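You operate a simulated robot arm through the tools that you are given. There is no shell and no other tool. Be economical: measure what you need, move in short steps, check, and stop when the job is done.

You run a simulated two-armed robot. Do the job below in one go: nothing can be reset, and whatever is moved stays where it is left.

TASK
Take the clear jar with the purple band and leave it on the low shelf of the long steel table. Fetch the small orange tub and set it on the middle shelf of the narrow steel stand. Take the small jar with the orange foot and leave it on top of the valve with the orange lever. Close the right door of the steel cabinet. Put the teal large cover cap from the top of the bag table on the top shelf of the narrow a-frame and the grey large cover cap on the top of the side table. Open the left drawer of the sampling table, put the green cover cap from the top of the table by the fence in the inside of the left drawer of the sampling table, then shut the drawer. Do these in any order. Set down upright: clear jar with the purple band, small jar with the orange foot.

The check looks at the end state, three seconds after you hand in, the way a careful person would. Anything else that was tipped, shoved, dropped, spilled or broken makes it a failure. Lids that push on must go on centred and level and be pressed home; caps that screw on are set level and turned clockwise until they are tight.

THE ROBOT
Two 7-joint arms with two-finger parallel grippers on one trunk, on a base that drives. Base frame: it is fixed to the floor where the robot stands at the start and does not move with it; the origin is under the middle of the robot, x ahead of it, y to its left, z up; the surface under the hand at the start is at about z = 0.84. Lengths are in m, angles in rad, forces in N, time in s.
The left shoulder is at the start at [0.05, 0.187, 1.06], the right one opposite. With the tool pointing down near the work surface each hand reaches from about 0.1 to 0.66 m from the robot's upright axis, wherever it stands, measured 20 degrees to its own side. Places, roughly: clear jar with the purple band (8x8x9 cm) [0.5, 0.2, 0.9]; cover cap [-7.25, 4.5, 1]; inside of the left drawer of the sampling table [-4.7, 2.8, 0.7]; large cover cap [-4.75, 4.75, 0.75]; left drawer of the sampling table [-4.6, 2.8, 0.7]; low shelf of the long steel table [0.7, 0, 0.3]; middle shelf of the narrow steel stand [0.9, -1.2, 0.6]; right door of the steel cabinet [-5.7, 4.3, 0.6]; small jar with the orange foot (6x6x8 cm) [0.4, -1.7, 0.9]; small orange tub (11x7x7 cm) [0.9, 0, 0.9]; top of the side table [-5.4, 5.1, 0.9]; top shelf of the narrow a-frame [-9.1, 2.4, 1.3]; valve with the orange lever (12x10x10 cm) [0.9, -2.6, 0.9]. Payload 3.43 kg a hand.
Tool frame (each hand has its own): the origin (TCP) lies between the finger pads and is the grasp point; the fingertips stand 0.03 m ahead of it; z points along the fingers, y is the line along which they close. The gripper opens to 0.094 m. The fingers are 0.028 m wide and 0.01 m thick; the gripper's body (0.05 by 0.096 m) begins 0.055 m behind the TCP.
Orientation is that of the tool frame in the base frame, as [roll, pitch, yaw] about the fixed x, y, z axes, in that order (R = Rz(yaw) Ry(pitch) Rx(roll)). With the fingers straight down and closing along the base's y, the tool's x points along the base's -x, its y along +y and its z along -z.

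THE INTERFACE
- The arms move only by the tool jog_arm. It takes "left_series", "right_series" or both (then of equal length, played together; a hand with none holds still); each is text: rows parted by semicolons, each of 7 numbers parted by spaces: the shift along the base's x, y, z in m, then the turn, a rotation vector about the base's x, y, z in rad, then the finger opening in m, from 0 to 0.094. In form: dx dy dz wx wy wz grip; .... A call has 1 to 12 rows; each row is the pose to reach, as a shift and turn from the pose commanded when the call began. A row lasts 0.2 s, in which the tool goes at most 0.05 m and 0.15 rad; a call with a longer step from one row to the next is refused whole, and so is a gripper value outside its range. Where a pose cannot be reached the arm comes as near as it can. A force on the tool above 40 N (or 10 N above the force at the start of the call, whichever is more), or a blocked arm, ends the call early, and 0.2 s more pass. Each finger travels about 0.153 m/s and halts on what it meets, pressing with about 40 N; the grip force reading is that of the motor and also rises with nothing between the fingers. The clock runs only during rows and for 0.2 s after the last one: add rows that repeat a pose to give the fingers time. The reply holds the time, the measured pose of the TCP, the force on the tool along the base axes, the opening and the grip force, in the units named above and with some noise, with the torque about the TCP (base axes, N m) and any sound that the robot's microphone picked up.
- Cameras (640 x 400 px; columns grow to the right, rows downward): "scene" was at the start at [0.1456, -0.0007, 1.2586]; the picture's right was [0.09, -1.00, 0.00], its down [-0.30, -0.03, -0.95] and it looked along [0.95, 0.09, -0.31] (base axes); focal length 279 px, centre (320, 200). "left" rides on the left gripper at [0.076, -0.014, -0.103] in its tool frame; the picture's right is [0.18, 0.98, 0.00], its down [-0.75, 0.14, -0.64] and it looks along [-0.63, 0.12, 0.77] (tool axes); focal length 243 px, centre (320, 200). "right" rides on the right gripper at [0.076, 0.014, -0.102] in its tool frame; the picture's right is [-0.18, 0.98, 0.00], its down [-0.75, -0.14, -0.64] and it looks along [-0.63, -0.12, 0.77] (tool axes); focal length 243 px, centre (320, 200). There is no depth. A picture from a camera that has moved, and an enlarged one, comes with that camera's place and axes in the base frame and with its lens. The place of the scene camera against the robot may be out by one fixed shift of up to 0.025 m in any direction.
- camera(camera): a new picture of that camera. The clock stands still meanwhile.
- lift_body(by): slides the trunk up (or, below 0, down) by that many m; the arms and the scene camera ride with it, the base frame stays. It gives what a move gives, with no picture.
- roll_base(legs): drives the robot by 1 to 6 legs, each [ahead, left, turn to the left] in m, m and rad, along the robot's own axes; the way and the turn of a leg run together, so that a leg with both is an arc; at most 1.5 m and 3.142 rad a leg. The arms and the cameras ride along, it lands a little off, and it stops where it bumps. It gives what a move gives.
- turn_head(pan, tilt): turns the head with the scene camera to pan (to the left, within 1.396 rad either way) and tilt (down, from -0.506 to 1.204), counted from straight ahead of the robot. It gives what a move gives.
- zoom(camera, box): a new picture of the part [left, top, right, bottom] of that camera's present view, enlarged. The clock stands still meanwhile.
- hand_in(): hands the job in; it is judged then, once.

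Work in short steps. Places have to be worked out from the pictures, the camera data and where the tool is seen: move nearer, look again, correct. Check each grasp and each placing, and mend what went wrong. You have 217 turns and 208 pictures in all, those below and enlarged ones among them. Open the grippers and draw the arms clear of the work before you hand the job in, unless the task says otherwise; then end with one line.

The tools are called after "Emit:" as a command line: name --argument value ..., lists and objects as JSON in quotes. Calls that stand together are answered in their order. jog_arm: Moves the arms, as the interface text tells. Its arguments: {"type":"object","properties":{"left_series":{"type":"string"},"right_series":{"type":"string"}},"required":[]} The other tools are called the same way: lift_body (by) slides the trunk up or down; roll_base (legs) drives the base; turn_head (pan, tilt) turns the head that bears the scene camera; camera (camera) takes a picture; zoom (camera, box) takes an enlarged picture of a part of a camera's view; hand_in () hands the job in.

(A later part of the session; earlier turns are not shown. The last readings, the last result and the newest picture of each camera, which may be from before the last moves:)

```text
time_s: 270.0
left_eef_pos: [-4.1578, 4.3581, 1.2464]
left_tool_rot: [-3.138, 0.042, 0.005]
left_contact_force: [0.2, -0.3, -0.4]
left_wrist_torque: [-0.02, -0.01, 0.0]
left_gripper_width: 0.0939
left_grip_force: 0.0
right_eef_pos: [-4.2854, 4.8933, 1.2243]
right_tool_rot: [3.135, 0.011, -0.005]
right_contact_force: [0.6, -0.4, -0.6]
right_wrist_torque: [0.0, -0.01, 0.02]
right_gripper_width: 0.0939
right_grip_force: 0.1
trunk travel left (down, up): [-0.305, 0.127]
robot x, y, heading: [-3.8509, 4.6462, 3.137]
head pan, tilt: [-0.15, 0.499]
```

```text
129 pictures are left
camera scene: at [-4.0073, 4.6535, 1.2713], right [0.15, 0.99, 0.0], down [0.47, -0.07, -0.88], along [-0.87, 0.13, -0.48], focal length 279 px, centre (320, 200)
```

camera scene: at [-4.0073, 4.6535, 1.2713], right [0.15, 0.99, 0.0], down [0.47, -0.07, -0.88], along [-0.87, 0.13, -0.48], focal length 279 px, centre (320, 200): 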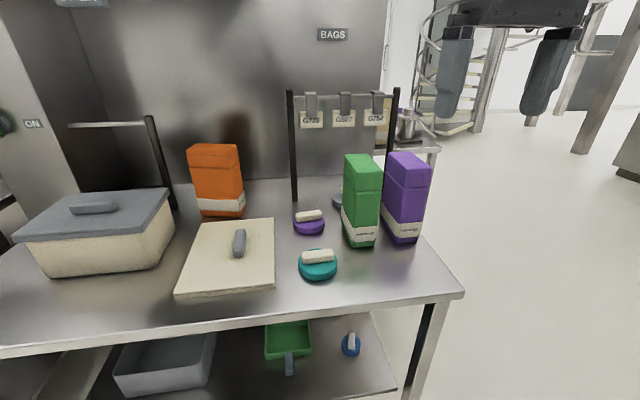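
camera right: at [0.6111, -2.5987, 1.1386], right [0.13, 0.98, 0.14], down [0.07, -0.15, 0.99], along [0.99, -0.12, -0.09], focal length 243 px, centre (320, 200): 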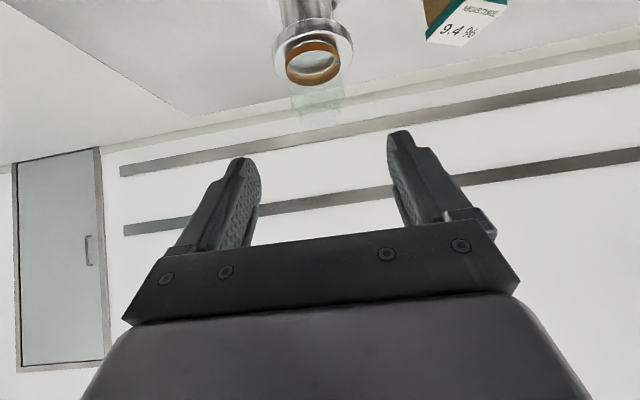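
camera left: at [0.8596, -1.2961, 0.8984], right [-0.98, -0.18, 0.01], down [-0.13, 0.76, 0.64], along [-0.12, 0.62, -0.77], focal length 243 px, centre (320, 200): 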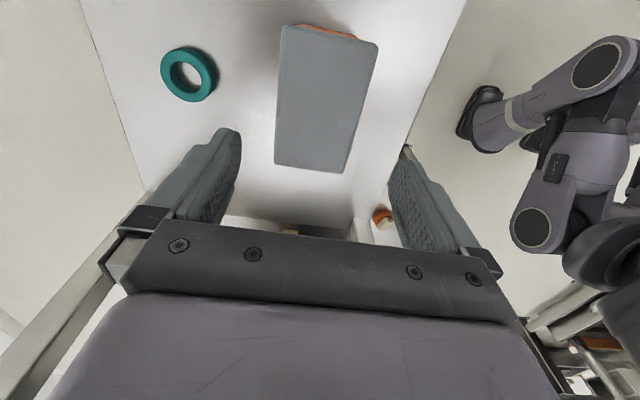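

Triangulating puts the table surface near z ≈ 0.80, the teal cap at about (-4.52, 4.72) and grey at about (-4.85, 4.86) behind the green bag. The teal comes first, with the left hand: I'll position the base and bring the hand over it to look.

Emit:
roll_base --legs '[[0.13, -0.27, 0]]'

Emit:
jog_arm --left_series "-0.03 0.01 -0.02 0 -0.02 0 0.094; -0.06 0.02 -0.05 0 -0.04 0 0.094; -0.09 0.03 -0.08 0 -0.04 0 0.094; -0.12 0.04 -0.1 0 -0.04 0 0.094; -0.12 0.05 -0.12 0 -0.04 0 0.094"

Emit:
camera --camera "left"

```text
time_s: 273.0
left_eef_pos: [-4.2892, 4.6332, 1.2449]
left_tool_rot: [-3.138, 0.044, 0.004]
left_contact_force: [0.6, 0.5, 0.1]
left_wrist_torque: [0.0, 0.03, 0.04]
left_gripper_width: 0.0941
left_grip_force: 0.0
right_eef_pos: [-4.4167, 5.1685, 1.2235]
right_tool_rot: [3.134, 0.01, -0.008]
right_contact_force: [-0.7, 0.0, 0.0]
right_wrist_torque: [-0.03, 0.01, -0.01]
right_gripper_width: 0.0938
right_grip_force: 0.1
trunk travel left (down, up): [-0.305, 0.127]
robot x, y, heading: [-3.9834, 4.9237, 3.141]
head pan, tilt: [-0.15, 0.499]
```

```text
time_s: 274.2
left_eef_pos: [-4.4145, 4.6809, 1.1268]
left_tool_rot: [-3.137, 0.004, 0.004]
left_contact_force: [0.5, 0.1, 0.2]
left_wrist_torque: [0.01, 0.0, 0.0]
left_gripper_width: 0.0936
left_grip_force: 0.0
right_eef_pos: [-4.4157, 5.1687, 1.2246]
right_tool_rot: [3.135, 0.012, -0.009]
right_contact_force: [0.7, -0.2, 0.0]
right_wrist_torque: [0.02, -0.03, 0.0]
right_gripper_width: 0.094
right_grip_force: 0.0
trunk travel left (down, up): [-0.305, 0.127]
robot x, y, heading: [-3.9854, 4.9246, 3.136]
head pan, tilt: [-0.15, 0.499]
```

```text
128 pictures are left
camera left: at [-4.337, 4.6962, 1.2293], right [0.19, -0.98, 0.0], down [-0.75, -0.15, 0.64], along [-0.63, -0.12, -0.76], focal length 243 px, centre (320, 200)
```

left: 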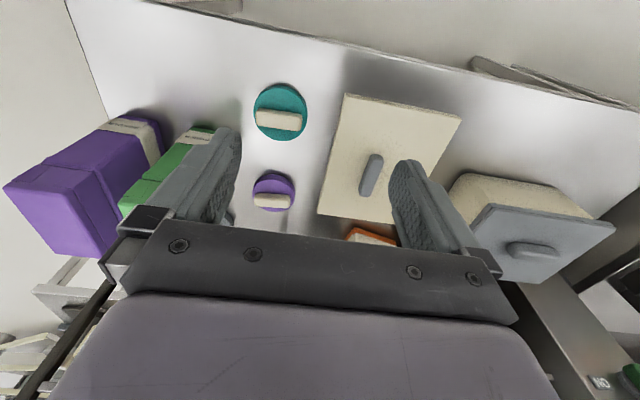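

The teal's cream bar runs along y, about 7.6 cm long, centred near (-4.508, 4.733), so I can grip it end to end without turning the wrist. Moving above it.

Emit:
jog_arm --left_series "-0.03 0.015 -0.02 0 0 0 0.094; -0.06 0.03 -0.05 0 0 0 0.094; -0.08 0.045 -0.09 0 0 0 0.094; -0.094 0.052 -0.13 0 0 0 0.094; -0.094 0.052 -0.17 0 0 0 0.094; -0.094 0.052 -0.2 0 0 0 0.094; -0.094 0.052 -0.2 0 0 0 0.094"

Emit:
camera --camera "left"

```text
time_s: 275.8
left_eef_pos: [-4.4817, 4.7167, 0.9292]
left_tool_rot: [-3.138, 0.005, 0.004]
left_contact_force: [0.9, -0.3, 0.5]
left_wrist_torque: [0.03, 0.02, -0.03]
left_gripper_width: 0.094
left_grip_force: 0.1
left hand out of reach, approached as far as the arm can: row 3, 4, 5, 6, 7
right_eef_pos: [-4.416, 5.1684, 1.2252]
right_tool_rot: [3.134, 0.011, -0.009]
right_contact_force: [-0.1, -0.2, -0.1]
right_wrist_torque: [0.02, -0.03, -0.03]
right_gripper_width: 0.0939
right_grip_force: 0.0
trunk travel left (down, up): [-0.305, 0.127]
robot x, y, heading: [-3.9874, 4.9232, 3.138]
head pan, tilt: [-0.15, 0.499]
```

```text
127 pictures are left
camera left: at [-4.4055, 4.7317, 1.0311], right [0.19, -0.98, 0.0], down [-0.75, -0.15, 0.64], along [-0.63, -0.12, -0.76], focal length 243 px, centre (320, 200)
```

left: 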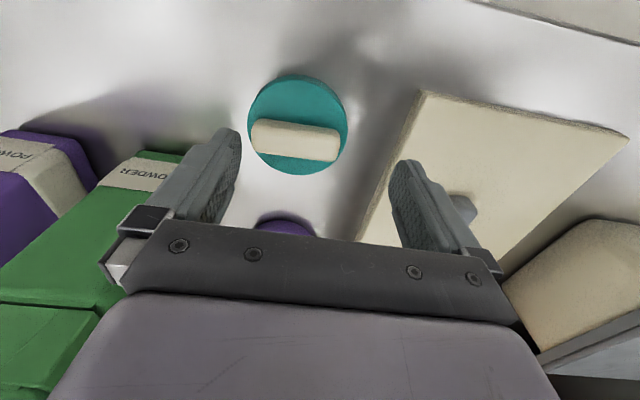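

Just short in x. I'll creep the base 3 cm forward and lower the trunk, then trim.

Emit:
roll_base --legs '[[0.027, 0, 0]]'

Emit:
lift_body --by -0.045

Emit:
camera --camera "left"

```text
time_s: 276.6
left_eef_pos: [-4.5115, 4.7172, 0.9286]
left_tool_rot: [-3.139, 0.003, 0.004]
left_contact_force: [0.2, 1.1, 0.1]
left_wrist_torque: [0.01, 0.01, 0.02]
left_gripper_width: 0.0941
left_grip_force: 0.0
right_eef_pos: [-4.4453, 5.1687, 1.2247]
right_tool_rot: [3.134, 0.011, -0.009]
right_contact_force: [-0.8, 0.4, -0.1]
right_wrist_torque: [0.02, -0.04, -0.02]
right_gripper_width: 0.0942
right_grip_force: 0.1
trunk travel left (down, up): [-0.305, 0.127]
robot x, y, heading: [-4.0105, 4.9206, 3.138]
head pan, tilt: [-0.15, 0.499]
```

```text
time_s: 277.5
left_eef_pos: [-4.5094, 4.7163, 0.8848]
left_tool_rot: [-3.139, 0.005, 0.002]
left_contact_force: [-1.9, 1.1, -0.2]
left_wrist_torque: [0.01, 0.0, 0.0]
left_gripper_width: 0.0936
left_grip_force: 0.0
right_eef_pos: [-4.4446, 5.1688, 1.1795]
right_tool_rot: [3.134, 0.011, -0.007]
right_contact_force: [0.1, 0.7, 0.1]
right_wrist_torque: [0.02, 0.02, 0.01]
right_gripper_width: 0.0939
right_grip_force: 0.1
trunk travel left (down, up): [-0.26, 0.172]
robot x, y, heading: [-4.0123, 4.9234, 3.136]
head pan, tilt: [-0.15, 0.499]
```

```text
126 pictures are left
camera left: at [-4.4324, 4.7317, 0.9866], right [0.19, -0.98, 0.0], down [-0.75, -0.15, 0.65], along [-0.63, -0.12, -0.76], focal length 243 px, centre (320, 200)
```

left: 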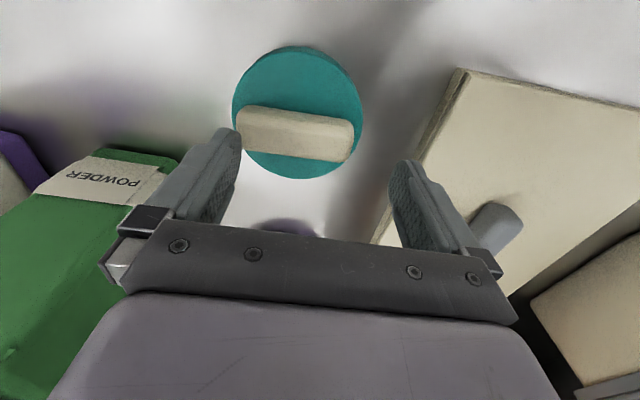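

Emit:
jog_arm --left_series "0.003 0.009 0 0 0 0 0.094; 0.006 0.018 0 0 0 0 0.094; 0.006 0.018 0 0 0 0 0.094"

```text
time_s: 278.3
left_eef_pos: [-4.4974, 4.7311, 0.8857]
left_tool_rot: [-3.135, 0.006, 0.004]
left_contact_force: [0.2, 0.7, -0.4]
left_wrist_torque: [-0.02, -0.03, -0.01]
left_gripper_width: 0.094
left_grip_force: 0.0
left hand out of reach, approached as far as the arm can: row 1, 2, 3
right_eef_pos: [-4.4448, 5.1689, 1.1798]
right_tool_rot: [3.134, 0.01, -0.009]
right_contact_force: [-0.3, -0.1, 0.4]
right_wrist_torque: [0.0, 0.02, -0.02]
right_gripper_width: 0.0939
right_grip_force: 0.1
trunk travel left (down, up): [-0.26, 0.172]
robot x, y, heading: [-4.015, 4.9249, 3.133]
head pan, tilt: [-0.15, 0.499]
```

Emit:
roll_base --legs '[[0.008, -0.005, 0]]'

Emit:
lift_body --by -0.025

Emit:
camera --camera "left"

```text
time_s: 279.1
left_eef_pos: [-4.5063, 4.7357, 0.8855]
left_tool_rot: [-3.136, 0.008, 0.002]
left_contact_force: [-1.0, 0.5, 0.1]
left_wrist_torque: [-0.03, -0.03, 0.0]
left_gripper_width: 0.094
left_grip_force: 0.0
right_eef_pos: [-4.451, 5.1741, 1.1779]
right_tool_rot: [3.135, 0.009, -0.01]
right_contact_force: [0.4, 0.7, 0.0]
right_wrist_torque: [-0.03, -0.02, -0.03]
right_gripper_width: 0.094
right_grip_force: 0.0
trunk travel left (down, up): [-0.26, 0.172]
robot x, y, heading: [-4.0228, 4.9276, 3.137]
head pan, tilt: [-0.15, 0.499]
```

```text
time_s: 279.8
left_eef_pos: [-4.5049, 4.7357, 0.8604]
left_tool_rot: [-3.135, 0.006, 0.004]
left_contact_force: [-0.1, -0.1, -0.3]
left_wrist_torque: [0.03, 0.04, 0.0]
left_gripper_width: 0.0941
left_grip_force: 0.0
right_eef_pos: [-4.4507, 5.1732, 1.1535]
right_tool_rot: [3.136, 0.009, -0.009]
right_contact_force: [0.5, 0.9, -0.1]
right_wrist_torque: [-0.04, -0.01, -0.02]
right_gripper_width: 0.0939
right_grip_force: 0.1
trunk travel left (down, up): [-0.235, 0.197]
robot x, y, heading: [-4.0228, 4.9255, 3.137]
head pan, tilt: [-0.15, 0.499]
```

```text
125 pictures are left
camera left: at [-4.4282, 4.7498, 0.9632], right [0.19, -0.98, -0.01], down [-0.75, -0.15, 0.65], along [-0.64, -0.12, -0.76], focal length 243 px, centre (320, 200)
```

left: 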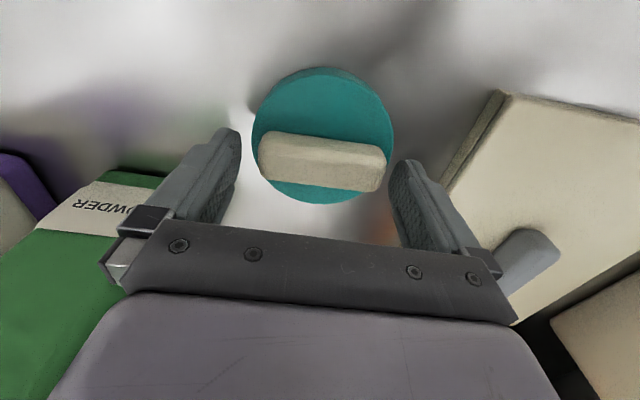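

The bar is aligned between the fingers and the disc top is near z 0.80. I'll go down 2.2 cm and close on the bar.

Emit:
lift_body --by -0.02

Emit:
jog_arm --left_series "0 0 0 0 0 0 0.085; 0 0 0 0 0 0 0.07; 0 0 0 0 0 0 0.055; 0 0 0 0 0 0 0.05; 0 0 0 0 0 0 0.05"

Emit:
camera --camera "left"

```text
time_s: 280.4
left_eef_pos: [-4.5052, 4.7363, 0.8409]
left_tool_rot: [-3.136, 0.007, 0.004]
left_contact_force: [0.6, 0.6, -0.1]
left_wrist_torque: [-0.01, -0.01, 0.0]
left_gripper_width: 0.0941
left_grip_force: 0.1
right_eef_pos: [-4.4509, 5.1739, 1.1336]
right_tool_rot: [3.134, 0.01, -0.008]
right_contact_force: [0.0, 0.1, 0.1]
right_wrist_torque: [-0.03, 0.07, -0.02]
right_gripper_width: 0.0941
right_grip_force: 0.1
trunk travel left (down, up): [-0.215, 0.217]
robot x, y, heading: [-4.0192, 4.9273, 3.135]
head pan, tilt: [-0.15, 0.499]
```

```text
time_s: 281.6
left_eef_pos: [-4.5049, 4.7363, 0.8401]
left_tool_rot: [-3.136, 0.007, 0.004]
left_contact_force: [0.2, -1.0, 0.5]
left_wrist_torque: [0.03, -0.02, -0.03]
left_gripper_width: 0.0911
left_grip_force: 40.0
right_eef_pos: [-4.4521, 5.1739, 1.1343]
right_tool_rot: [3.135, 0.011, -0.009]
right_contact_force: [-0.6, -0.1, -0.4]
right_wrist_torque: [0.01, 0.02, 0.04]
right_gripper_width: 0.0941
right_grip_force: 0.2
trunk travel left (down, up): [-0.215, 0.217]
robot x, y, heading: [-4.0148, 4.9266, 3.142]
head pan, tilt: [-0.15, 0.499]
```

```text
124 pictures are left
camera left: at [-4.4284, 4.7498, 0.9431], right [0.19, -0.98, -0.01], down [-0.75, -0.15, 0.65], along [-0.64, -0.12, -0.76], focal length 243 px, centre (320, 200)
```

left: 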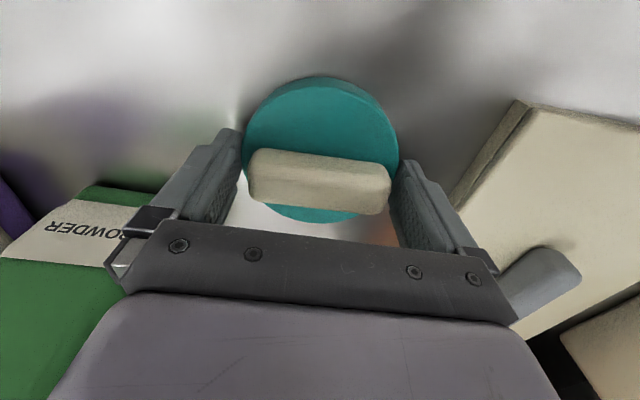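

It closed on the disc rim (0.091 m) rather than the bar. I'll open, rise 1.2 cm, and grip the bar instead.

Emit:
jog_arm --left_series "0 0 0 0 0 0 0.094; 0 0 0 0 0 0 0.094; 0 0 0.007 0 0 0 0.094; 0 0 0.012 0 0 0 0.094; 0 0 0.012 0 0 0 0.085; 0 0 0.012 0 0 0 0.07; 0 0 0.012 0 0 0 0.055; 0 0 0.012 0 0 0 0.05; 0 0 0.012 0 0 0 0.05"

Emit:
camera --camera "left"

```text
time_s: 283.6
left_eef_pos: [-4.5057, 4.7365, 0.8528]
left_tool_rot: [-3.137, 0.007, 0.004]
left_contact_force: [0.3, 0.0, 1.3]
left_wrist_torque: [-0.13, -0.02, 0.02]
left_gripper_width: 0.0753
left_grip_force: 40.0
right_eef_pos: [-4.4512, 5.1735, 1.1341]
right_tool_rot: [3.133, 0.011, -0.007]
right_contact_force: [0.8, 0.5, 0.5]
right_wrist_torque: [-0.01, -0.01, 0.01]
right_gripper_width: 0.0941
right_grip_force: 0.1
trunk travel left (down, up): [-0.215, 0.217]
robot x, y, heading: [-4.0229, 4.9256, 3.135]
head pan, tilt: [-0.15, 0.499]
```

```text
123 pictures are left
camera left: at [-4.4278, 4.7502, 0.9554], right [0.19, -0.98, -0.01], down [-0.75, -0.15, 0.65], along [-0.64, -0.12, -0.76], focal length 243 px, centre (320, 200)
```

left: 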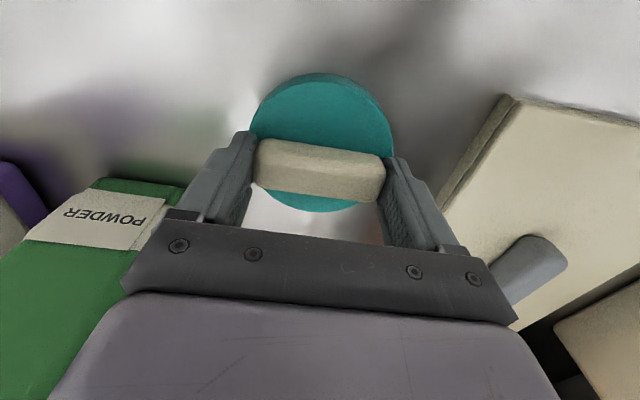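

The bar is gripped at 0.0753 m. I'll lift with the trunk, then check.

Emit:
lift_body --by 0.15

Emit:
camera --camera "left"

Emit:
turn_head --pan -0.4 --tilt 0.35

Emit:
camera --camera "scene"

```text
time_s: 285.4
left_eef_pos: [-4.5047, 4.7353, 1.0034]
left_tool_rot: [-3.135, 0.007, 0.003]
left_contact_force: [-0.3, 0.7, -1.1]
left_wrist_torque: [0.02, -0.02, 0.0]
left_gripper_width: 0.0751
left_grip_force: 40.5
right_eef_pos: [-4.4516, 5.1752, 1.2842]
right_tool_rot: [3.134, 0.011, -0.009]
right_contact_force: [-0.1, -0.5, -0.7]
right_wrist_torque: [-0.01, -0.05, -0.01]
right_gripper_width: 0.094
right_grip_force: 0.1
trunk travel left (down, up): [-0.365, 0.067]
robot x, y, heading: [-4.0184, 4.9257, 3.137]
head pan, tilt: [-0.15, 0.499]
```

```text
122 pictures are left
camera left: at [-4.428, 4.7502, 1.1051], right [0.19, -0.98, -0.01], down [-0.75, -0.15, 0.65], along [-0.64, -0.12, -0.76], focal length 243 px, centre (320, 200)
```

left: 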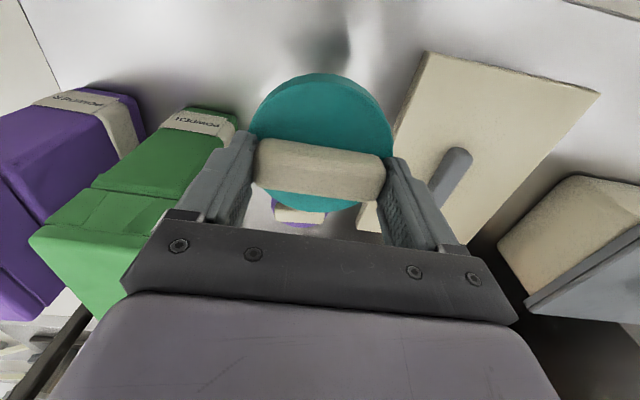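

```text
time_s: 286.2
left_eef_pos: [-4.5052, 4.7363, 1.0038]
left_tool_rot: [-3.135, 0.005, 0.004]
left_contact_force: [1.2, 0.0, -1.4]
left_wrist_torque: [-0.01, -0.02, -0.01]
left_gripper_width: 0.0753
left_grip_force: 40.3
right_eef_pos: [-4.4518, 5.1737, 1.2844]
right_tool_rot: [3.133, 0.011, -0.008]
right_contact_force: [0.7, 0.1, -0.3]
right_wrist_torque: [-0.02, -0.01, 0.03]
right_gripper_width: 0.094
right_grip_force: 0.0
trunk travel left (down, up): [-0.365, 0.067]
robot x, y, heading: [-4.0187, 4.9267, 3.141]
head pan, tilt: [-0.4, 0.351]
```

```text
121 pictures are left
camera scene: at [-4.1695, 4.9549, 1.3449], right [0.39, 0.92, 0.0], down [0.32, -0.13, -0.94], along [-0.86, 0.37, -0.34], focal length 279 px, centre (320, 200)
```

scene: 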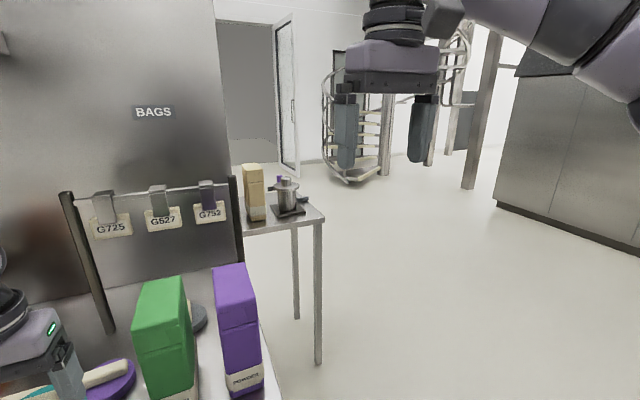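

The teal cap is held. Grey sits near (-4.82, 4.89), best reached from the table's right end facing -y. I'll raise the left hand, and check the floor to my right first.

Emit:
jog_arm --left_series "0.02 -0.01 0.03 0 0 0 0.05; 0.04 -0.02 0.06 0 0 0 0.05; 0.06 -0.03 0.09 0 0 0 0.05; 0.08 -0.04 0.12 0 0 0 0.05; 0.1 -0.05 0.15 0 0 0 0.05; 0.12 -0.06 0.18 0 0 0 0.05; 0.14 -0.06 0.2 0 0 0 0.05"

Emit:
turn_head --pan -1.3 --tilt 0.35

Emit:
camera --camera "scene"

```text
time_s: 287.8
left_eef_pos: [-4.3671, 4.6759, 1.2028]
left_tool_rot: [-3.135, 0.007, 0.003]
left_contact_force: [0.1, 0.4, -1.9]
left_wrist_torque: [-0.02, -0.01, -0.01]
left_gripper_width: 0.0753
left_grip_force: 40.3
right_eef_pos: [-4.4509, 5.174, 1.2846]
right_tool_rot: [3.136, 0.01, -0.008]
right_contact_force: [-0.1, -1.1, -0.2]
right_wrist_torque: [0.01, -0.03, 0.0]
right_gripper_width: 0.094
right_grip_force: 0.1
trunk travel left (down, up): [-0.365, 0.067]
robot x, y, heading: [-4.0217, 4.9261, 3.139]
head pan, tilt: [-0.4, 0.351]
```

```text
time_s: 289.0
left_eef_pos: [-4.3677, 4.6773, 1.2034]
left_tool_rot: [-3.135, 0.006, 0.004]
left_contact_force: [0.4, 0.7, -1.3]
left_wrist_torque: [-0.01, -0.02, 0.0]
left_gripper_width: 0.0751
left_grip_force: 39.8
right_eef_pos: [-4.4513, 5.1741, 1.2834]
right_tool_rot: [3.135, 0.011, -0.009]
right_contact_force: [-0.1, -0.9, 1.2]
right_wrist_torque: [0.02, 0.03, 0.02]
right_gripper_width: 0.0941
right_grip_force: 0.1
trunk travel left (down, up): [-0.365, 0.067]
robot x, y, heading: [-4.0188, 4.9268, 3.135]
head pan, tilt: [-1.3, 0.351]
```

```text
120 pictures are left
camera scene: at [-4.1084, 5.0082, 1.3449], right [0.96, 0.26, 0.0], down [0.09, -0.33, -0.94], along [-0.25, 0.91, -0.34], focal length 279 px, centre (320, 200)
```

scene: 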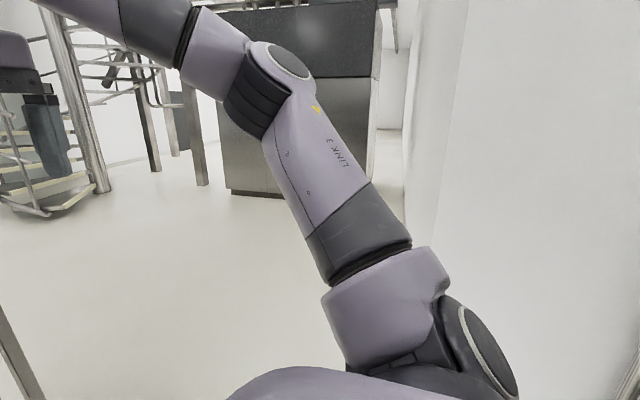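

Floor is clear to the right. I'll drive around to the right end of the bag table and turn to face it.

Emit:
roll_base --legs '[[-0.05, -0.67, 0], [0, 0, 1.571], [0.1, -0.71, 0]]'

Emit:
turn_head --pan -0.2 --tilt 0.6

Emit:
camera --camera "scene"

```text
time_s: 305.4
left_eef_pos: [-4.4393, 5.1546, 1.2021]
left_tool_rot: [-3.134, 0.006, 1.566]
left_contact_force: [0.1, -0.6, 0.0]
left_wrist_torque: [0.01, 0.0, 0.01]
left_gripper_width: 0.0752
left_grip_force: 40.1
right_eef_pos: [-4.9357, 5.0743, 1.2849]
right_tool_rot: [3.135, 0.01, 1.555]
right_contact_force: [-1.0, 0.4, 0.1]
right_wrist_torque: [0.01, -0.01, 0.01]
right_gripper_width: 0.0942
right_grip_force: 0.1
trunk travel left (down, up): [-0.365, 0.067]
robot x, y, heading: [-4.6874, 5.5061, -1.581]
head pan, tilt: [-1.3, 0.351]
```

```text
time_s: 306.7
left_eef_pos: [-4.4396, 5.1535, 1.2028]
left_tool_rot: [-3.135, 0.008, 1.568]
left_contact_force: [0.5, -0.3, -0.8]
left_wrist_torque: [0.0, 0.0, 0.01]
left_gripper_width: 0.0751
left_grip_force: 40.0
right_eef_pos: [-4.9358, 5.073, 1.2845]
right_tool_rot: [3.135, 0.012, 1.554]
right_contact_force: [0.2, 0.3, -0.5]
right_wrist_torque: [0.02, 0.0, -0.01]
right_gripper_width: 0.0942
right_grip_force: 0.1
trunk travel left (down, up): [-0.365, 0.067]
robot x, y, heading: [-4.6877, 5.5014, -1.578]
head pan, tilt: [-0.201, 0.6]
```

```text
119 pictures are left
camera scene: at [-4.7122, 5.3496, 1.3221], right [-0.98, 0.21, 0.0], down [0.12, 0.55, -0.83], along [-0.17, -0.81, -0.56], focal length 279 px, centre (320, 200)
```

scene: 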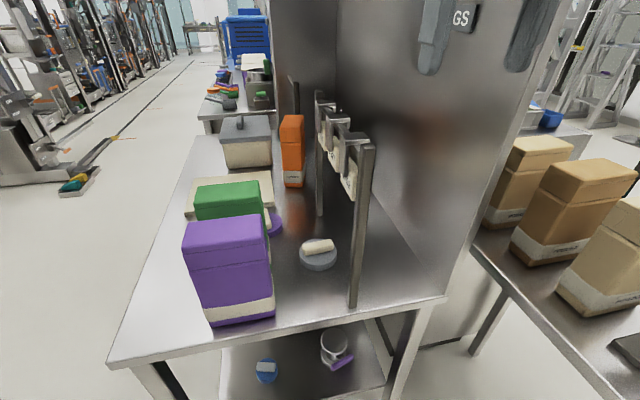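

Grey's bar runs along x, but the tag rack stands right behind it (x ≈ -4.855), so there's no room for the hand directly above. My plan is to hook the bar with closed fingers and draw the cap toward the open table end first. Moving the right hand to a tilted hover.

Emit:
jog_arm --right_series "0.03 0 0 -0.13 0 0 0.06; 0.06 0.0 0 -0.26 0 0 0.02; 0.09 0 -0.02 -0.39 0 0 0; 0.12 0 -0.05 -0.52 0 0 0; 0.15 0 -0.08 -0.65 0 0 0; 0.161 0 -0.12 -0.785 0 0 0; 0.161 -0.04 -0.14 -0.785 0 0 0; 0.161 -0.08 -0.16 -0.785 0 0 0; 0.161 -0.11 -0.19 -0.785 0 0 0; 0.161 -0.13 -0.21 -0.785 0 0 0; 0.161 -0.13 -0.21 -0.785 0 0 0"

Emit:
camera --camera "right"

Emit:
camera --camera "scene"

```text
time_s: 308.9
left_eef_pos: [-4.4392, 5.1574, 1.2034]
left_tool_rot: [-3.137, 0.008, 1.567]
left_contact_force: [0.8, 0.0, -1.3]
left_wrist_torque: [0.05, -0.04, 0.01]
left_gripper_width: 0.0752
left_grip_force: 39.7
right_eef_pos: [-4.8161, 4.9854, 1.1035]
right_tool_rot: [3.098, 0.807, 1.537]
right_contact_force: [-1.9, 29.3, 12.9]
right_wrist_torque: [-0.58, 0.37, -0.97]
right_gripper_width: 0.0001
right_grip_force: 33.5
right hand out of reach, approached as far as the arm can: row 2, 3, 4, 5, 6, 7, 8, 9, 10, 11
trunk travel left (down, up): [-0.365, 0.067]
robot x, y, heading: [-4.6871, 5.5039, -1.576]
head pan, tilt: [-0.201, 0.6]
stopped in row 11 (right hand): the force on the tool passed its limit at 139 N (the readings are from after the stop); the commanded pose is now the measured one
```

```text
118 pictures are left
camera right: at [-4.8019, 5.1117, 1.1184], right [0.98, -0.13, 0.16], down [-0.17, -0.06, 0.98], along [-0.12, -0.99, -0.08], focal length 243 px, centre (320, 200)
```

right: 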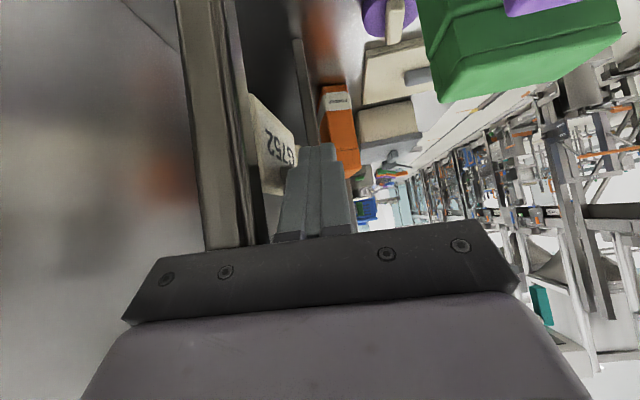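

```text
117 pictures are left
camera scene: at [-4.7133, 5.3539, 1.3229], right [-0.98, 0.21, 0.0], down [0.12, 0.55, -0.83], along [-0.17, -0.81, -0.56], focal length 279 px, centre (320, 200)
```

scene: 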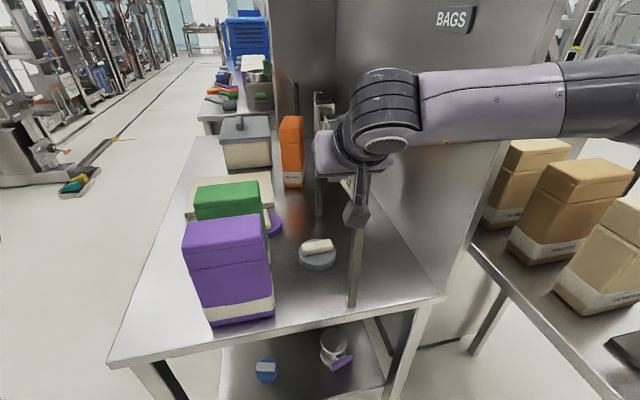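

The arm couldn't cross inward, so the hand bumped the rack post; the rack looks unmoved. I'll back the hand straight out (+y), then shift the base +x.

Emit:
jog_arm --right_series "0 0.02 0.01 0 0 0 0; 0 0.05 0.02 0 0 0 0; 0 0.08 0.03 0 0 0 0; 0 0.11 0.05 0 0 0 0; 0 0.14 0.07 0 0 0 0"

Emit:
zoom --camera "scene" --box '[180, 70, 460, 330]'

```text
time_s: 310.1
left_eef_pos: [-4.4395, 5.1551, 1.2022]
left_tool_rot: [-3.135, 0.005, 1.566]
left_contact_force: [0.7, -0.5, -0.5]
left_wrist_torque: [0.0, 0.0, 0.04]
left_gripper_width: 0.0752
left_grip_force: 39.9
right_eef_pos: [-4.8177, 5.1222, 1.1704]
right_tool_rot: [3.104, 0.804, 1.539]
right_contact_force: [-0.1, 0.4, -0.5]
right_wrist_torque: [-0.01, -0.03, -0.02]
right_gripper_width: 0.0
right_grip_force: 33.2
trunk travel left (down, up): [-0.365, 0.067]
robot x, y, heading: [-4.6881, 5.5059, -1.579]
head pan, tilt: [-0.201, 0.6]
```

```text
1.54 times, centred on (320, 200) of scene
camera zoom: at [-4.7121, 5.3505, 1.3222], right [-0.98, 0.21, 0.0], down [0.12, 0.55, -0.83], along [-0.17, -0.81, -0.56], focal length 429 px, centre (320, 200)
```

zoom: 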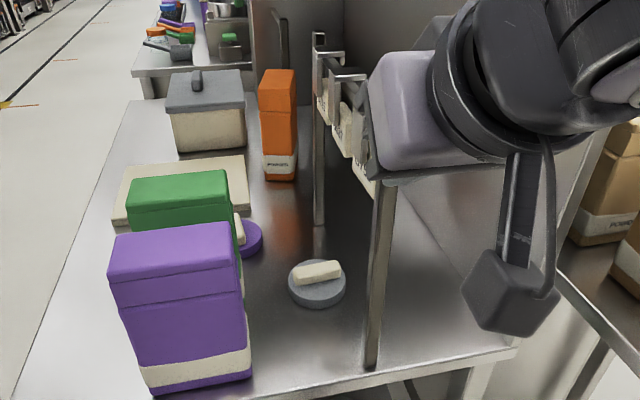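

Rack and tags are intact. I'll move the base 0.13 m in +x and realign the hand.

Emit:
roll_base --legs '[[0, 0.13, 0]]'

Emit:
jog_arm --right_series "-0.03 0 0 0 0 0 0; -0.06 0 0 0 0 0 0; -0.083 0 0 0 0 0 0; -0.083 0 0 0 0 0 0"

Emit:
camera --camera "right"

```text
time_s: 311.9
left_eef_pos: [-4.3059, 5.1533, 1.2025]
left_tool_rot: [-3.134, 0.006, 1.572]
left_contact_force: [-0.7, -0.5, -1.1]
left_wrist_torque: [-0.02, 0.03, -0.04]
left_gripper_width: 0.0751
left_grip_force: 40.5
right_eef_pos: [-4.6864, 5.1188, 1.1711]
right_tool_rot: [3.105, 0.802, 1.544]
right_contact_force: [0.7, 0.0, -0.4]
right_wrist_torque: [0.03, 0.02, -0.03]
right_gripper_width: 0.0
right_grip_force: 33.2
trunk travel left (down, up): [-0.365, 0.067]
robot x, y, heading: [-4.5553, 5.5035, -1.58]
head pan, tilt: [-0.201, 0.6]
```

```text
time_s: 312.9
left_eef_pos: [-4.3064, 5.1535, 1.2019]
left_tool_rot: [-3.134, 0.005, 1.573]
left_contact_force: [0.0, -0.5, -1.9]
left_wrist_torque: [0.02, -0.01, -0.01]
left_gripper_width: 0.0749
left_grip_force: 39.7
right_eef_pos: [-4.7695, 5.117, 1.171]
right_tool_rot: [3.103, 0.803, 1.545]
right_contact_force: [-0.9, -0.1, 0.5]
right_wrist_torque: [-0.01, 0.02, 0.01]
right_gripper_width: 0.0
right_grip_force: 33.0
trunk travel left (down, up): [-0.365, 0.067]
robot x, y, heading: [-4.5577, 5.5001, -1.578]
head pan, tilt: [-0.201, 0.6]
```

```text
115 pictures are left
camera right: at [-4.7549, 5.2441, 1.1864], right [0.98, -0.13, 0.16], down [-0.17, -0.06, 0.98], along [-0.11, -0.99, -0.08], focal length 243 px, centre (320, 200)
```

right: 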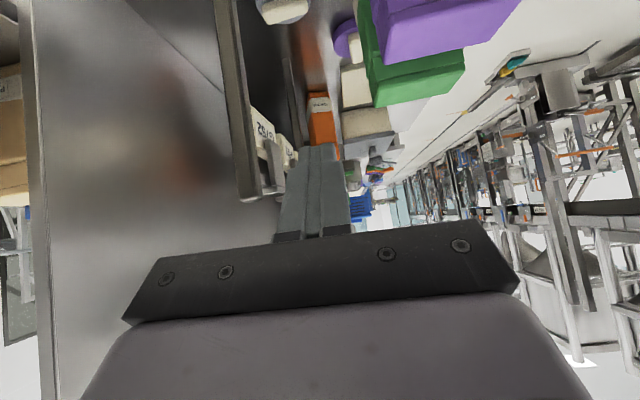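

The post's face is at x ≈ -4.838 and the grey bar is centred at (-4.804, 4.859). With the hand at x ≈ -4.785 it clears the post. I'll come to a hover just beyond the bar, fingers 5 cm apart.

Emit:
jog_arm --right_series "-0.002 -0.03 -0.028 0 0 0 0.03; -0.004 -0.06 -0.056 0 0 0 0.05; -0.006 -0.09 -0.084 0 0 0 0.05; -0.008 -0.12 -0.112 0 0 0 0.05; -0.01 -0.15 -0.14 0 0 0 0.05; -0.012 -0.18 -0.168 0 0 0 0.05; -0.013 -0.21 -0.195 0 0 0 0.05; -0.014 -0.24 -0.22 0 0 0 0.05; -0.014 -0.265 -0.24 0 0 0 0.05; -0.014 -0.279 -0.25 0 0 0 0.05; -0.014 -0.279 -0.25 0 0 0 0.05"

Emit:
camera --camera "right"

Emit:
zoom --camera "scene" --box '[180, 70, 460, 330]'

```text
time_s: 315.3
left_eef_pos: [-4.3064, 5.1558, 1.2019]
left_tool_rot: [-3.134, 0.006, 1.573]
left_contact_force: [0.4, 0.4, -1.4]
left_wrist_torque: [-0.03, -0.01, 0.02]
left_gripper_width: 0.0752
left_grip_force: 40.0
right_eef_pos: [-4.8115, 4.8875, 0.9502]
right_tool_rot: [3.104, 0.799, 1.548]
right_contact_force: [-0.6, 1.4, -0.1]
right_wrist_torque: [0.01, 0.0, 0.01]
right_gripper_width: 0.0501
right_grip_force: 0.1
right hand out of reach, approached as far as the arm can: row 8, 9, 10, 11
trunk travel left (down, up): [-0.365, 0.067]
robot x, y, heading: [-4.5564, 5.5036, -1.578]
head pan, tilt: [-0.201, 0.6]
```

```text
114 pictures are left
camera right: at [-4.7972, 5.0122, 0.9667], right [0.98, -0.13, 0.16], down [-0.17, -0.06, 0.98], along [-0.11, -0.99, -0.08], focal length 243 px, centre (320, 200)
```

right: 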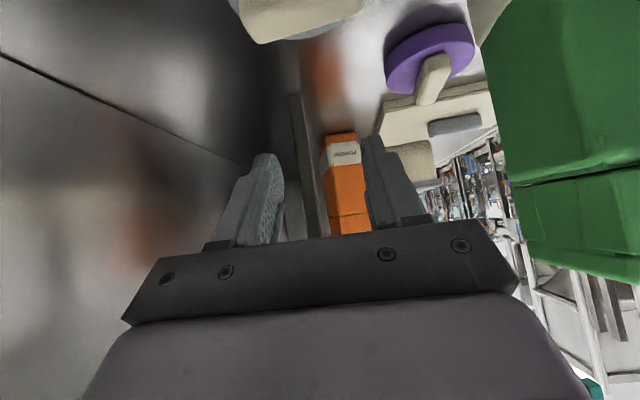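

```text
1.54 times, centred on (320, 200) of scene
camera zoom: at [-4.5805, 5.3499, 1.3222], right [-0.98, 0.21, 0.0], down [0.12, 0.55, -0.83], along [-0.17, -0.81, -0.56], focal length 429 px, centre (320, 200)
```

zoom: 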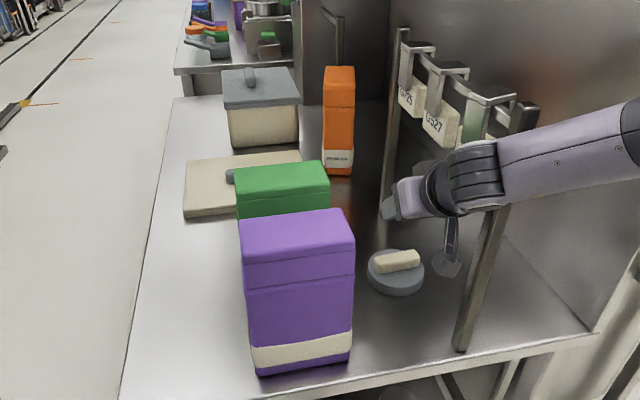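

Reach ran out again near the rack. I'll retract the hand the way it came, then bring the base 0.1 m closer and lower the trunk so the arm isn't stretched.

Emit:
jog_arm --right_series "0.005 0.03 0.028 0 0 0 0.05; 0.01 0.06 0.056 0 0 0 0.05; 0.015 0.09 0.084 0 0 0 0.05; 0.02 0.12 0.112 0 0 0 0.05; 0.025 0.15 0.14 0 0 0 0.05; 0.03 0.18 0.168 0 0 0 0.05; 0.035 0.21 0.195 0 0 0 0.05; 0.04 0.24 0.22 0 0 0 0.05"

Emit:
roll_base --legs '[[0.1, 0.04, 0.005]]'

Emit:
lift_body --by -0.12

Emit:
camera --camera "scene"

```text
time_s: 316.0
left_eef_pos: [-4.3066, 5.1534, 1.2031]
left_tool_rot: [-3.135, 0.005, 1.573]
left_contact_force: [1.9, 0.5, -1.3]
left_wrist_torque: [-0.06, 0.0, -0.01]
left_gripper_width: 0.075
left_grip_force: 39.7
right_eef_pos: [-4.8049, 4.9443, 0.9899]
right_tool_rot: [3.098, 0.772, 1.535]
right_contact_force: [0.2, -4.6, -14.7]
right_wrist_torque: [-0.41, -0.64, 0.21]
right_gripper_width: 0.05
right_grip_force: 0.0
trunk travel left (down, up): [-0.365, 0.067]
robot x, y, heading: [-4.558, 5.5011, -1.576]
head pan, tilt: [-0.201, 0.6]
stopped in row 3 (right hand): the force on the tool passed its limit at 51 N (the readings are from after the stop); the commanded pose is now the measured one
```

```text
time_s: 317.1
left_eef_pos: [-4.2652, 5.0545, 1.2016]
left_tool_rot: [-3.135, 0.006, 1.578]
left_contact_force: [0.1, -0.5, -1.5]
left_wrist_torque: [0.04, 0.04, -0.01]
left_gripper_width: 0.0752
left_grip_force: 40.1
right_eef_pos: [-4.7615, 4.8399, 0.9934]
right_tool_rot: [3.101, 0.781, 1.543]
right_contact_force: [-1.0, 0.3, 0.8]
right_wrist_torque: [-0.01, 0.0, -0.03]
right_gripper_width: 0.0499
right_grip_force: 0.1
trunk travel left (down, up): [-0.365, 0.067]
robot x, y, heading: [-4.5159, 5.4022, -1.571]
head pan, tilt: [-0.201, 0.6]
```

```text
time_s: 318.6
left_eef_pos: [-4.2656, 5.0539, 1.082]
left_tool_rot: [-3.136, 0.006, 1.578]
left_contact_force: [0.3, 0.1, -0.3]
left_wrist_torque: [-0.01, -0.04, -0.04]
left_gripper_width: 0.075
left_grip_force: 39.5
right_eef_pos: [-4.7624, 4.8407, 0.8732]
right_tool_rot: [3.101, 0.779, 1.539]
right_contact_force: [-1.2, -0.3, -0.6]
right_wrist_torque: [0.0, 0.0, -0.01]
right_gripper_width: 0.0497
right_grip_force: 0.0
trunk travel left (down, up): [-0.245, 0.187]
robot x, y, heading: [-4.518, 5.4038, -1.57]
head pan, tilt: [-0.201, 0.6]
```

```text
112 pictures are left
camera scene: at [-4.5426, 5.2477, 1.2019], right [-0.98, 0.2, 0.0], down [0.11, 0.55, -0.82], along [-0.17, -0.81, -0.57], focal length 279 px, centre (320, 200)
```

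scene: 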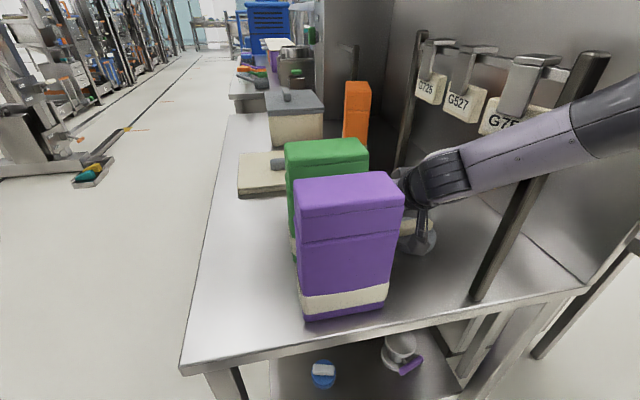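

The lift-out was cut short by contact with something above, but the base and trunk moves left the hand near where I want it, at (-4.762, 4.841, 0.873). Checking with the wrist camera.

Emit:
camera --camera "right"

Emit:
turn_head --pan -0.5 --tilt 0.6

Emit:
camera --camera "scene"

```text
111 pictures are left
camera right: at [-4.7481, 4.9664, 0.8917], right [0.98, -0.13, 0.16], down [-0.17, -0.08, 0.98], along [-0.12, -0.99, -0.11], focal length 243 px, centre (320, 200)
```

right: 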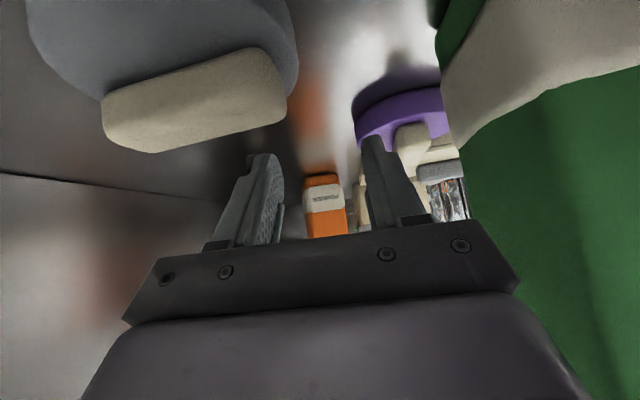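

```text
time_s: 319.4
left_eef_pos: [-4.2657, 5.0542, 1.082]
left_tool_rot: [-3.135, 0.005, 1.578]
left_contact_force: [-0.6, 0.3, -1.5]
left_wrist_torque: [-0.05, 0.02, 0.0]
left_gripper_width: 0.0749
left_grip_force: 39.5
right_eef_pos: [-4.7617, 4.8415, 0.8744]
right_tool_rot: [3.099, 0.781, 1.543]
right_contact_force: [-0.1, 0.0, 0.6]
right_wrist_torque: [0.02, -0.02, 0.0]
right_gripper_width: 0.05
right_grip_force: 0.1
trunk travel left (down, up): [-0.245, 0.187]
robot x, y, heading: [-4.5188, 5.4019, -1.573]
head pan, tilt: [-0.499, 0.6]
```

```text
110 pictures are left
camera scene: at [-4.5666, 5.2572, 1.2021], right [-0.88, 0.48, 0.0], down [0.27, 0.5, -0.83], along [-0.4, -0.72, -0.56], focal length 279 px, centre (320, 200)
```

scene: 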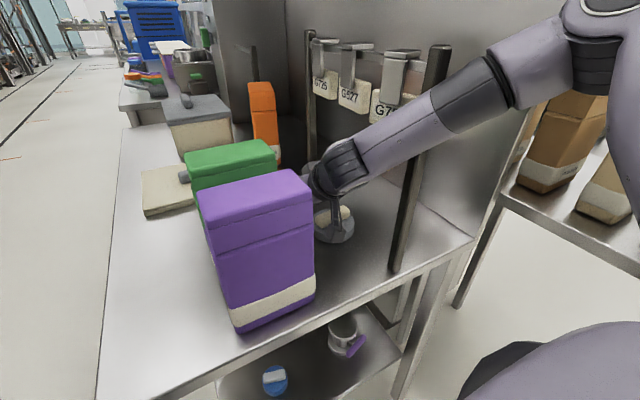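

The bar is at (-4.805, 4.873), and yawing the hand 15° keeps its back clear of the rack post, so I can grip the bar end to end. First I'll back up slightly, yaw and open.

Emit:
jog_arm --right_series "0.003 0.02 0.012 0 0 0 0.05; 0.006 0.045 0.025 0 0 0 0.05; 0.008 0.065 0.04 0 0 0 0.06; 0.005 0.08 0.05 0 0 -0.13 0.08; -0.005 0.095 0.045 0 0 -0.26 0.094; -0.015 0.106 0.035 0 0 -0.26 0.094; -0.015 0.106 0.035 0 0 -0.26 0.094"

Emit:
camera --camera "right"

```text
time_s: 321.0
left_eef_pos: [-4.2668, 5.0551, 1.0824]
left_tool_rot: [-3.135, 0.005, 1.579]
left_contact_force: [0.2, 0.1, -1.0]
left_wrist_torque: [-0.02, 0.01, -0.02]
left_gripper_width: 0.0751
left_grip_force: 40.1
right_eef_pos: [-4.7776, 4.9463, 0.9103]
right_tool_rot: [3.098, 0.779, 1.281]
right_contact_force: [1.0, 0.1, -0.5]
right_wrist_torque: [0.01, -0.01, -0.01]
right_gripper_width: 0.0938
right_grip_force: 0.0
trunk travel left (down, up): [-0.245, 0.187]
robot x, y, heading: [-4.5202, 5.4044, -1.57]
head pan, tilt: [-0.499, 0.6]
```

```text
109 pictures are left
camera right: at [-4.7302, 5.0642, 0.9289], right [0.91, -0.38, 0.16], down [-0.19, -0.04, 0.98], along [-0.37, -0.93, -0.1], focal length 243 px, centre (320, 200)
```

right: 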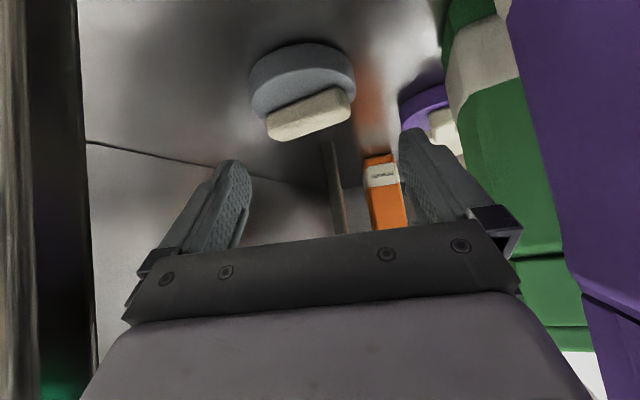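

Bar and hand are aligned with clearance to the post. Advancing along the approach line, then closing.

Emit:
jog_arm --right_series "-0.007 -0.019 -0.021 0 0 0 0.094; -0.014 -0.038 -0.043 0 0 0 0.094; -0.02 -0.055 -0.06 0 0 0 0.094; -0.02 -0.055 -0.06 0 0 0 0.094"

Emit:
camera --camera "right"

```text
time_s: 322.0
left_eef_pos: [-4.2667, 5.056, 1.0838]
left_tool_rot: [-3.135, 0.008, 1.577]
left_contact_force: [0.0, 0.8, -0.8]
left_wrist_torque: [0.01, -0.02, 0.01]
left_gripper_width: 0.075
left_grip_force: 39.6
right_eef_pos: [-4.796, 4.8897, 0.853]
right_tool_rot: [3.101, 0.791, 1.284]
right_contact_force: [-1.9, 2.7, 21.5]
right_wrist_torque: [0.14, 1.05, -0.1]
right_gripper_width: 0.0938
right_grip_force: 0.1
trunk travel left (down, up): [-0.245, 0.187]
robot x, y, heading: [-4.5179, 5.4006, -1.576]
head pan, tilt: [-0.499, 0.6]
```

```text
108 pictures are left
camera right: at [-4.7502, 5.0077, 0.8711], right [0.91, -0.38, 0.16], down [-0.18, -0.03, 0.98], along [-0.36, -0.93, -0.09], focal length 243 px, centre (320, 200)
```

right: 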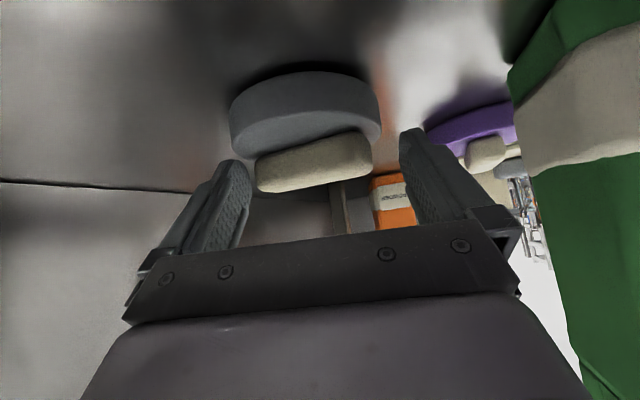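

The -x fingertip rests on the disc top (z ≈ 0.822). I'll rise 4 mm and close on the bar.

Emit:
jog_arm --right_series "0 0 0.006 0 0 0 0.094; 0 0 0.006 0 0 0 0.08; 0 0 0.006 0 0 0 0.065; 0 0 0.006 0 0 0 0.05; 0 0 0.006 0 0 0 0.045; 0 0 0.006 0 0 0 0.045"

Emit:
camera --camera "right"

```text
time_s: 323.4
left_eef_pos: [-4.2664, 5.0544, 1.082]
left_tool_rot: [-3.134, 0.006, 1.577]
left_contact_force: [-0.6, -0.4, -1.1]
left_wrist_torque: [0.01, -0.02, 0.0]
left_gripper_width: 0.0751
left_grip_force: 40.0
right_eef_pos: [-4.7957, 4.8899, 0.8547]
right_tool_rot: [3.1, 0.778, 1.282]
right_contact_force: [-0.4, 0.6, 0.2]
right_wrist_torque: [0.02, -0.02, -0.02]
right_gripper_width: 0.0793
right_grip_force: 40.0
trunk travel left (down, up): [-0.245, 0.187]
robot x, y, heading: [-4.5171, 5.4035, -1.574]
head pan, tilt: [-0.499, 0.6]
```

```text
107 pictures are left
camera right: at [-4.7496, 5.0091, 0.8738], right [0.91, -0.38, 0.16], down [-0.19, -0.04, 0.98], along [-0.36, -0.93, -0.11], focal length 243 px, centre (320, 200)
```

right: 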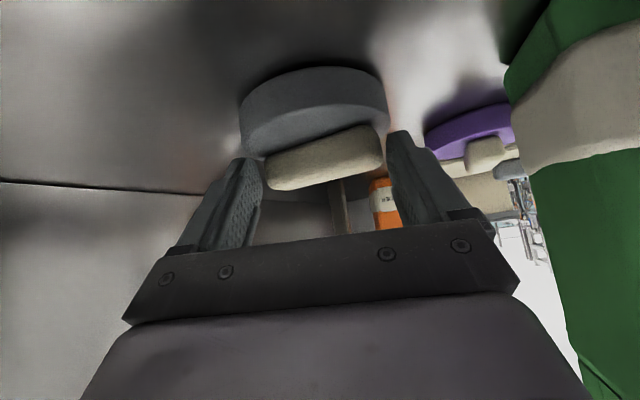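

Held at 0.079 m. I'll lift 2 cm and draw out diagonally (+x, +y) past the post before raising further.

Emit:
jog_arm --right_series "0 0 0.01 0 0 0 0.045; 0.006 0.01 0.02 0 0 0 0.045; 0.018 0.035 0.022 0 0 0 0.045; 0.03 0.065 0.025 0 0 0 0.045; 0.035 0.1 0.03 0 0 0 0.045; 0.038 0.13 0.04 0 0 0 0.045; 0.04 0.16 0.06 0 0 0 0.045; 0.04 0.19 0.09 0 0 0 0.045"

Emit:
camera --camera "right"

Emit:
camera --camera "scene"

```text
time_s: 325.2
left_eef_pos: [-4.2667, 5.0565, 1.0816]
left_tool_rot: [-3.135, 0.006, 1.578]
left_contact_force: [0.7, -0.5, -1.4]
left_wrist_torque: [0.01, -0.01, -0.01]
left_gripper_width: 0.0751
left_grip_force: 40.2
right_eef_pos: [-4.7448, 5.0238, 0.9701]
right_tool_rot: [3.1, 0.78, 1.282]
right_contact_force: [-0.3, 0.2, -0.8]
right_wrist_torque: [0.04, -0.03, 0.01]
right_gripper_width: 0.079
right_grip_force: 39.5
right hand out of reach, approached as far as the arm can: row 6, 7, 8
trunk travel left (down, up): [-0.245, 0.187]
robot x, y, heading: [-4.5179, 5.4018, -1.575]
head pan, tilt: [-0.499, 0.6]
```

```text
106 pictures are left
camera right: at [-4.6981, 5.1426, 0.9888], right [0.91, -0.38, 0.16], down [-0.19, -0.04, 0.98], along [-0.36, -0.93, -0.1], focal length 243 px, centre (320, 200)
```

right: 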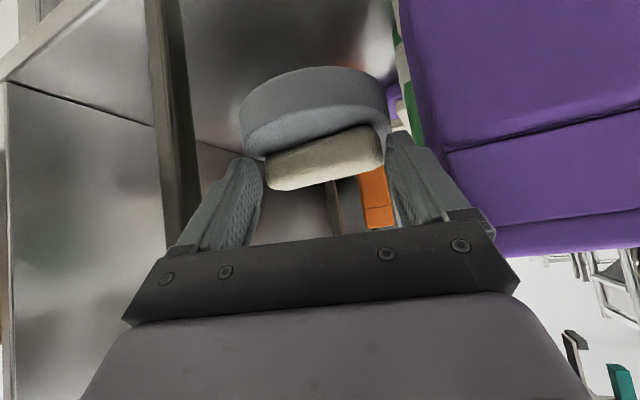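

```text
105 pictures are left
camera scene: at [-4.5668, 5.2579, 1.2022], right [-0.88, 0.48, 0.0], down [0.27, 0.49, -0.83], along [-0.4, -0.72, -0.56], focal length 279 px, centre (320, 200)
```

scene: 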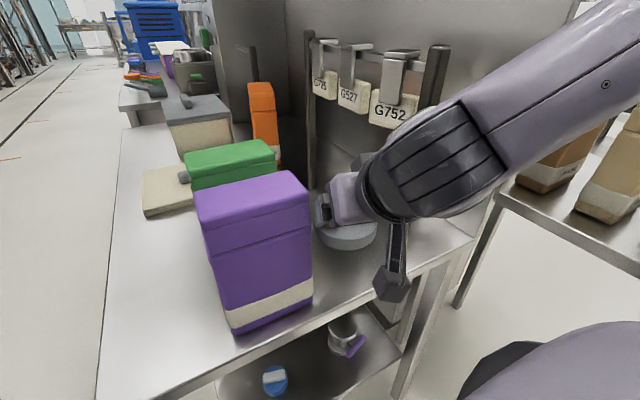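

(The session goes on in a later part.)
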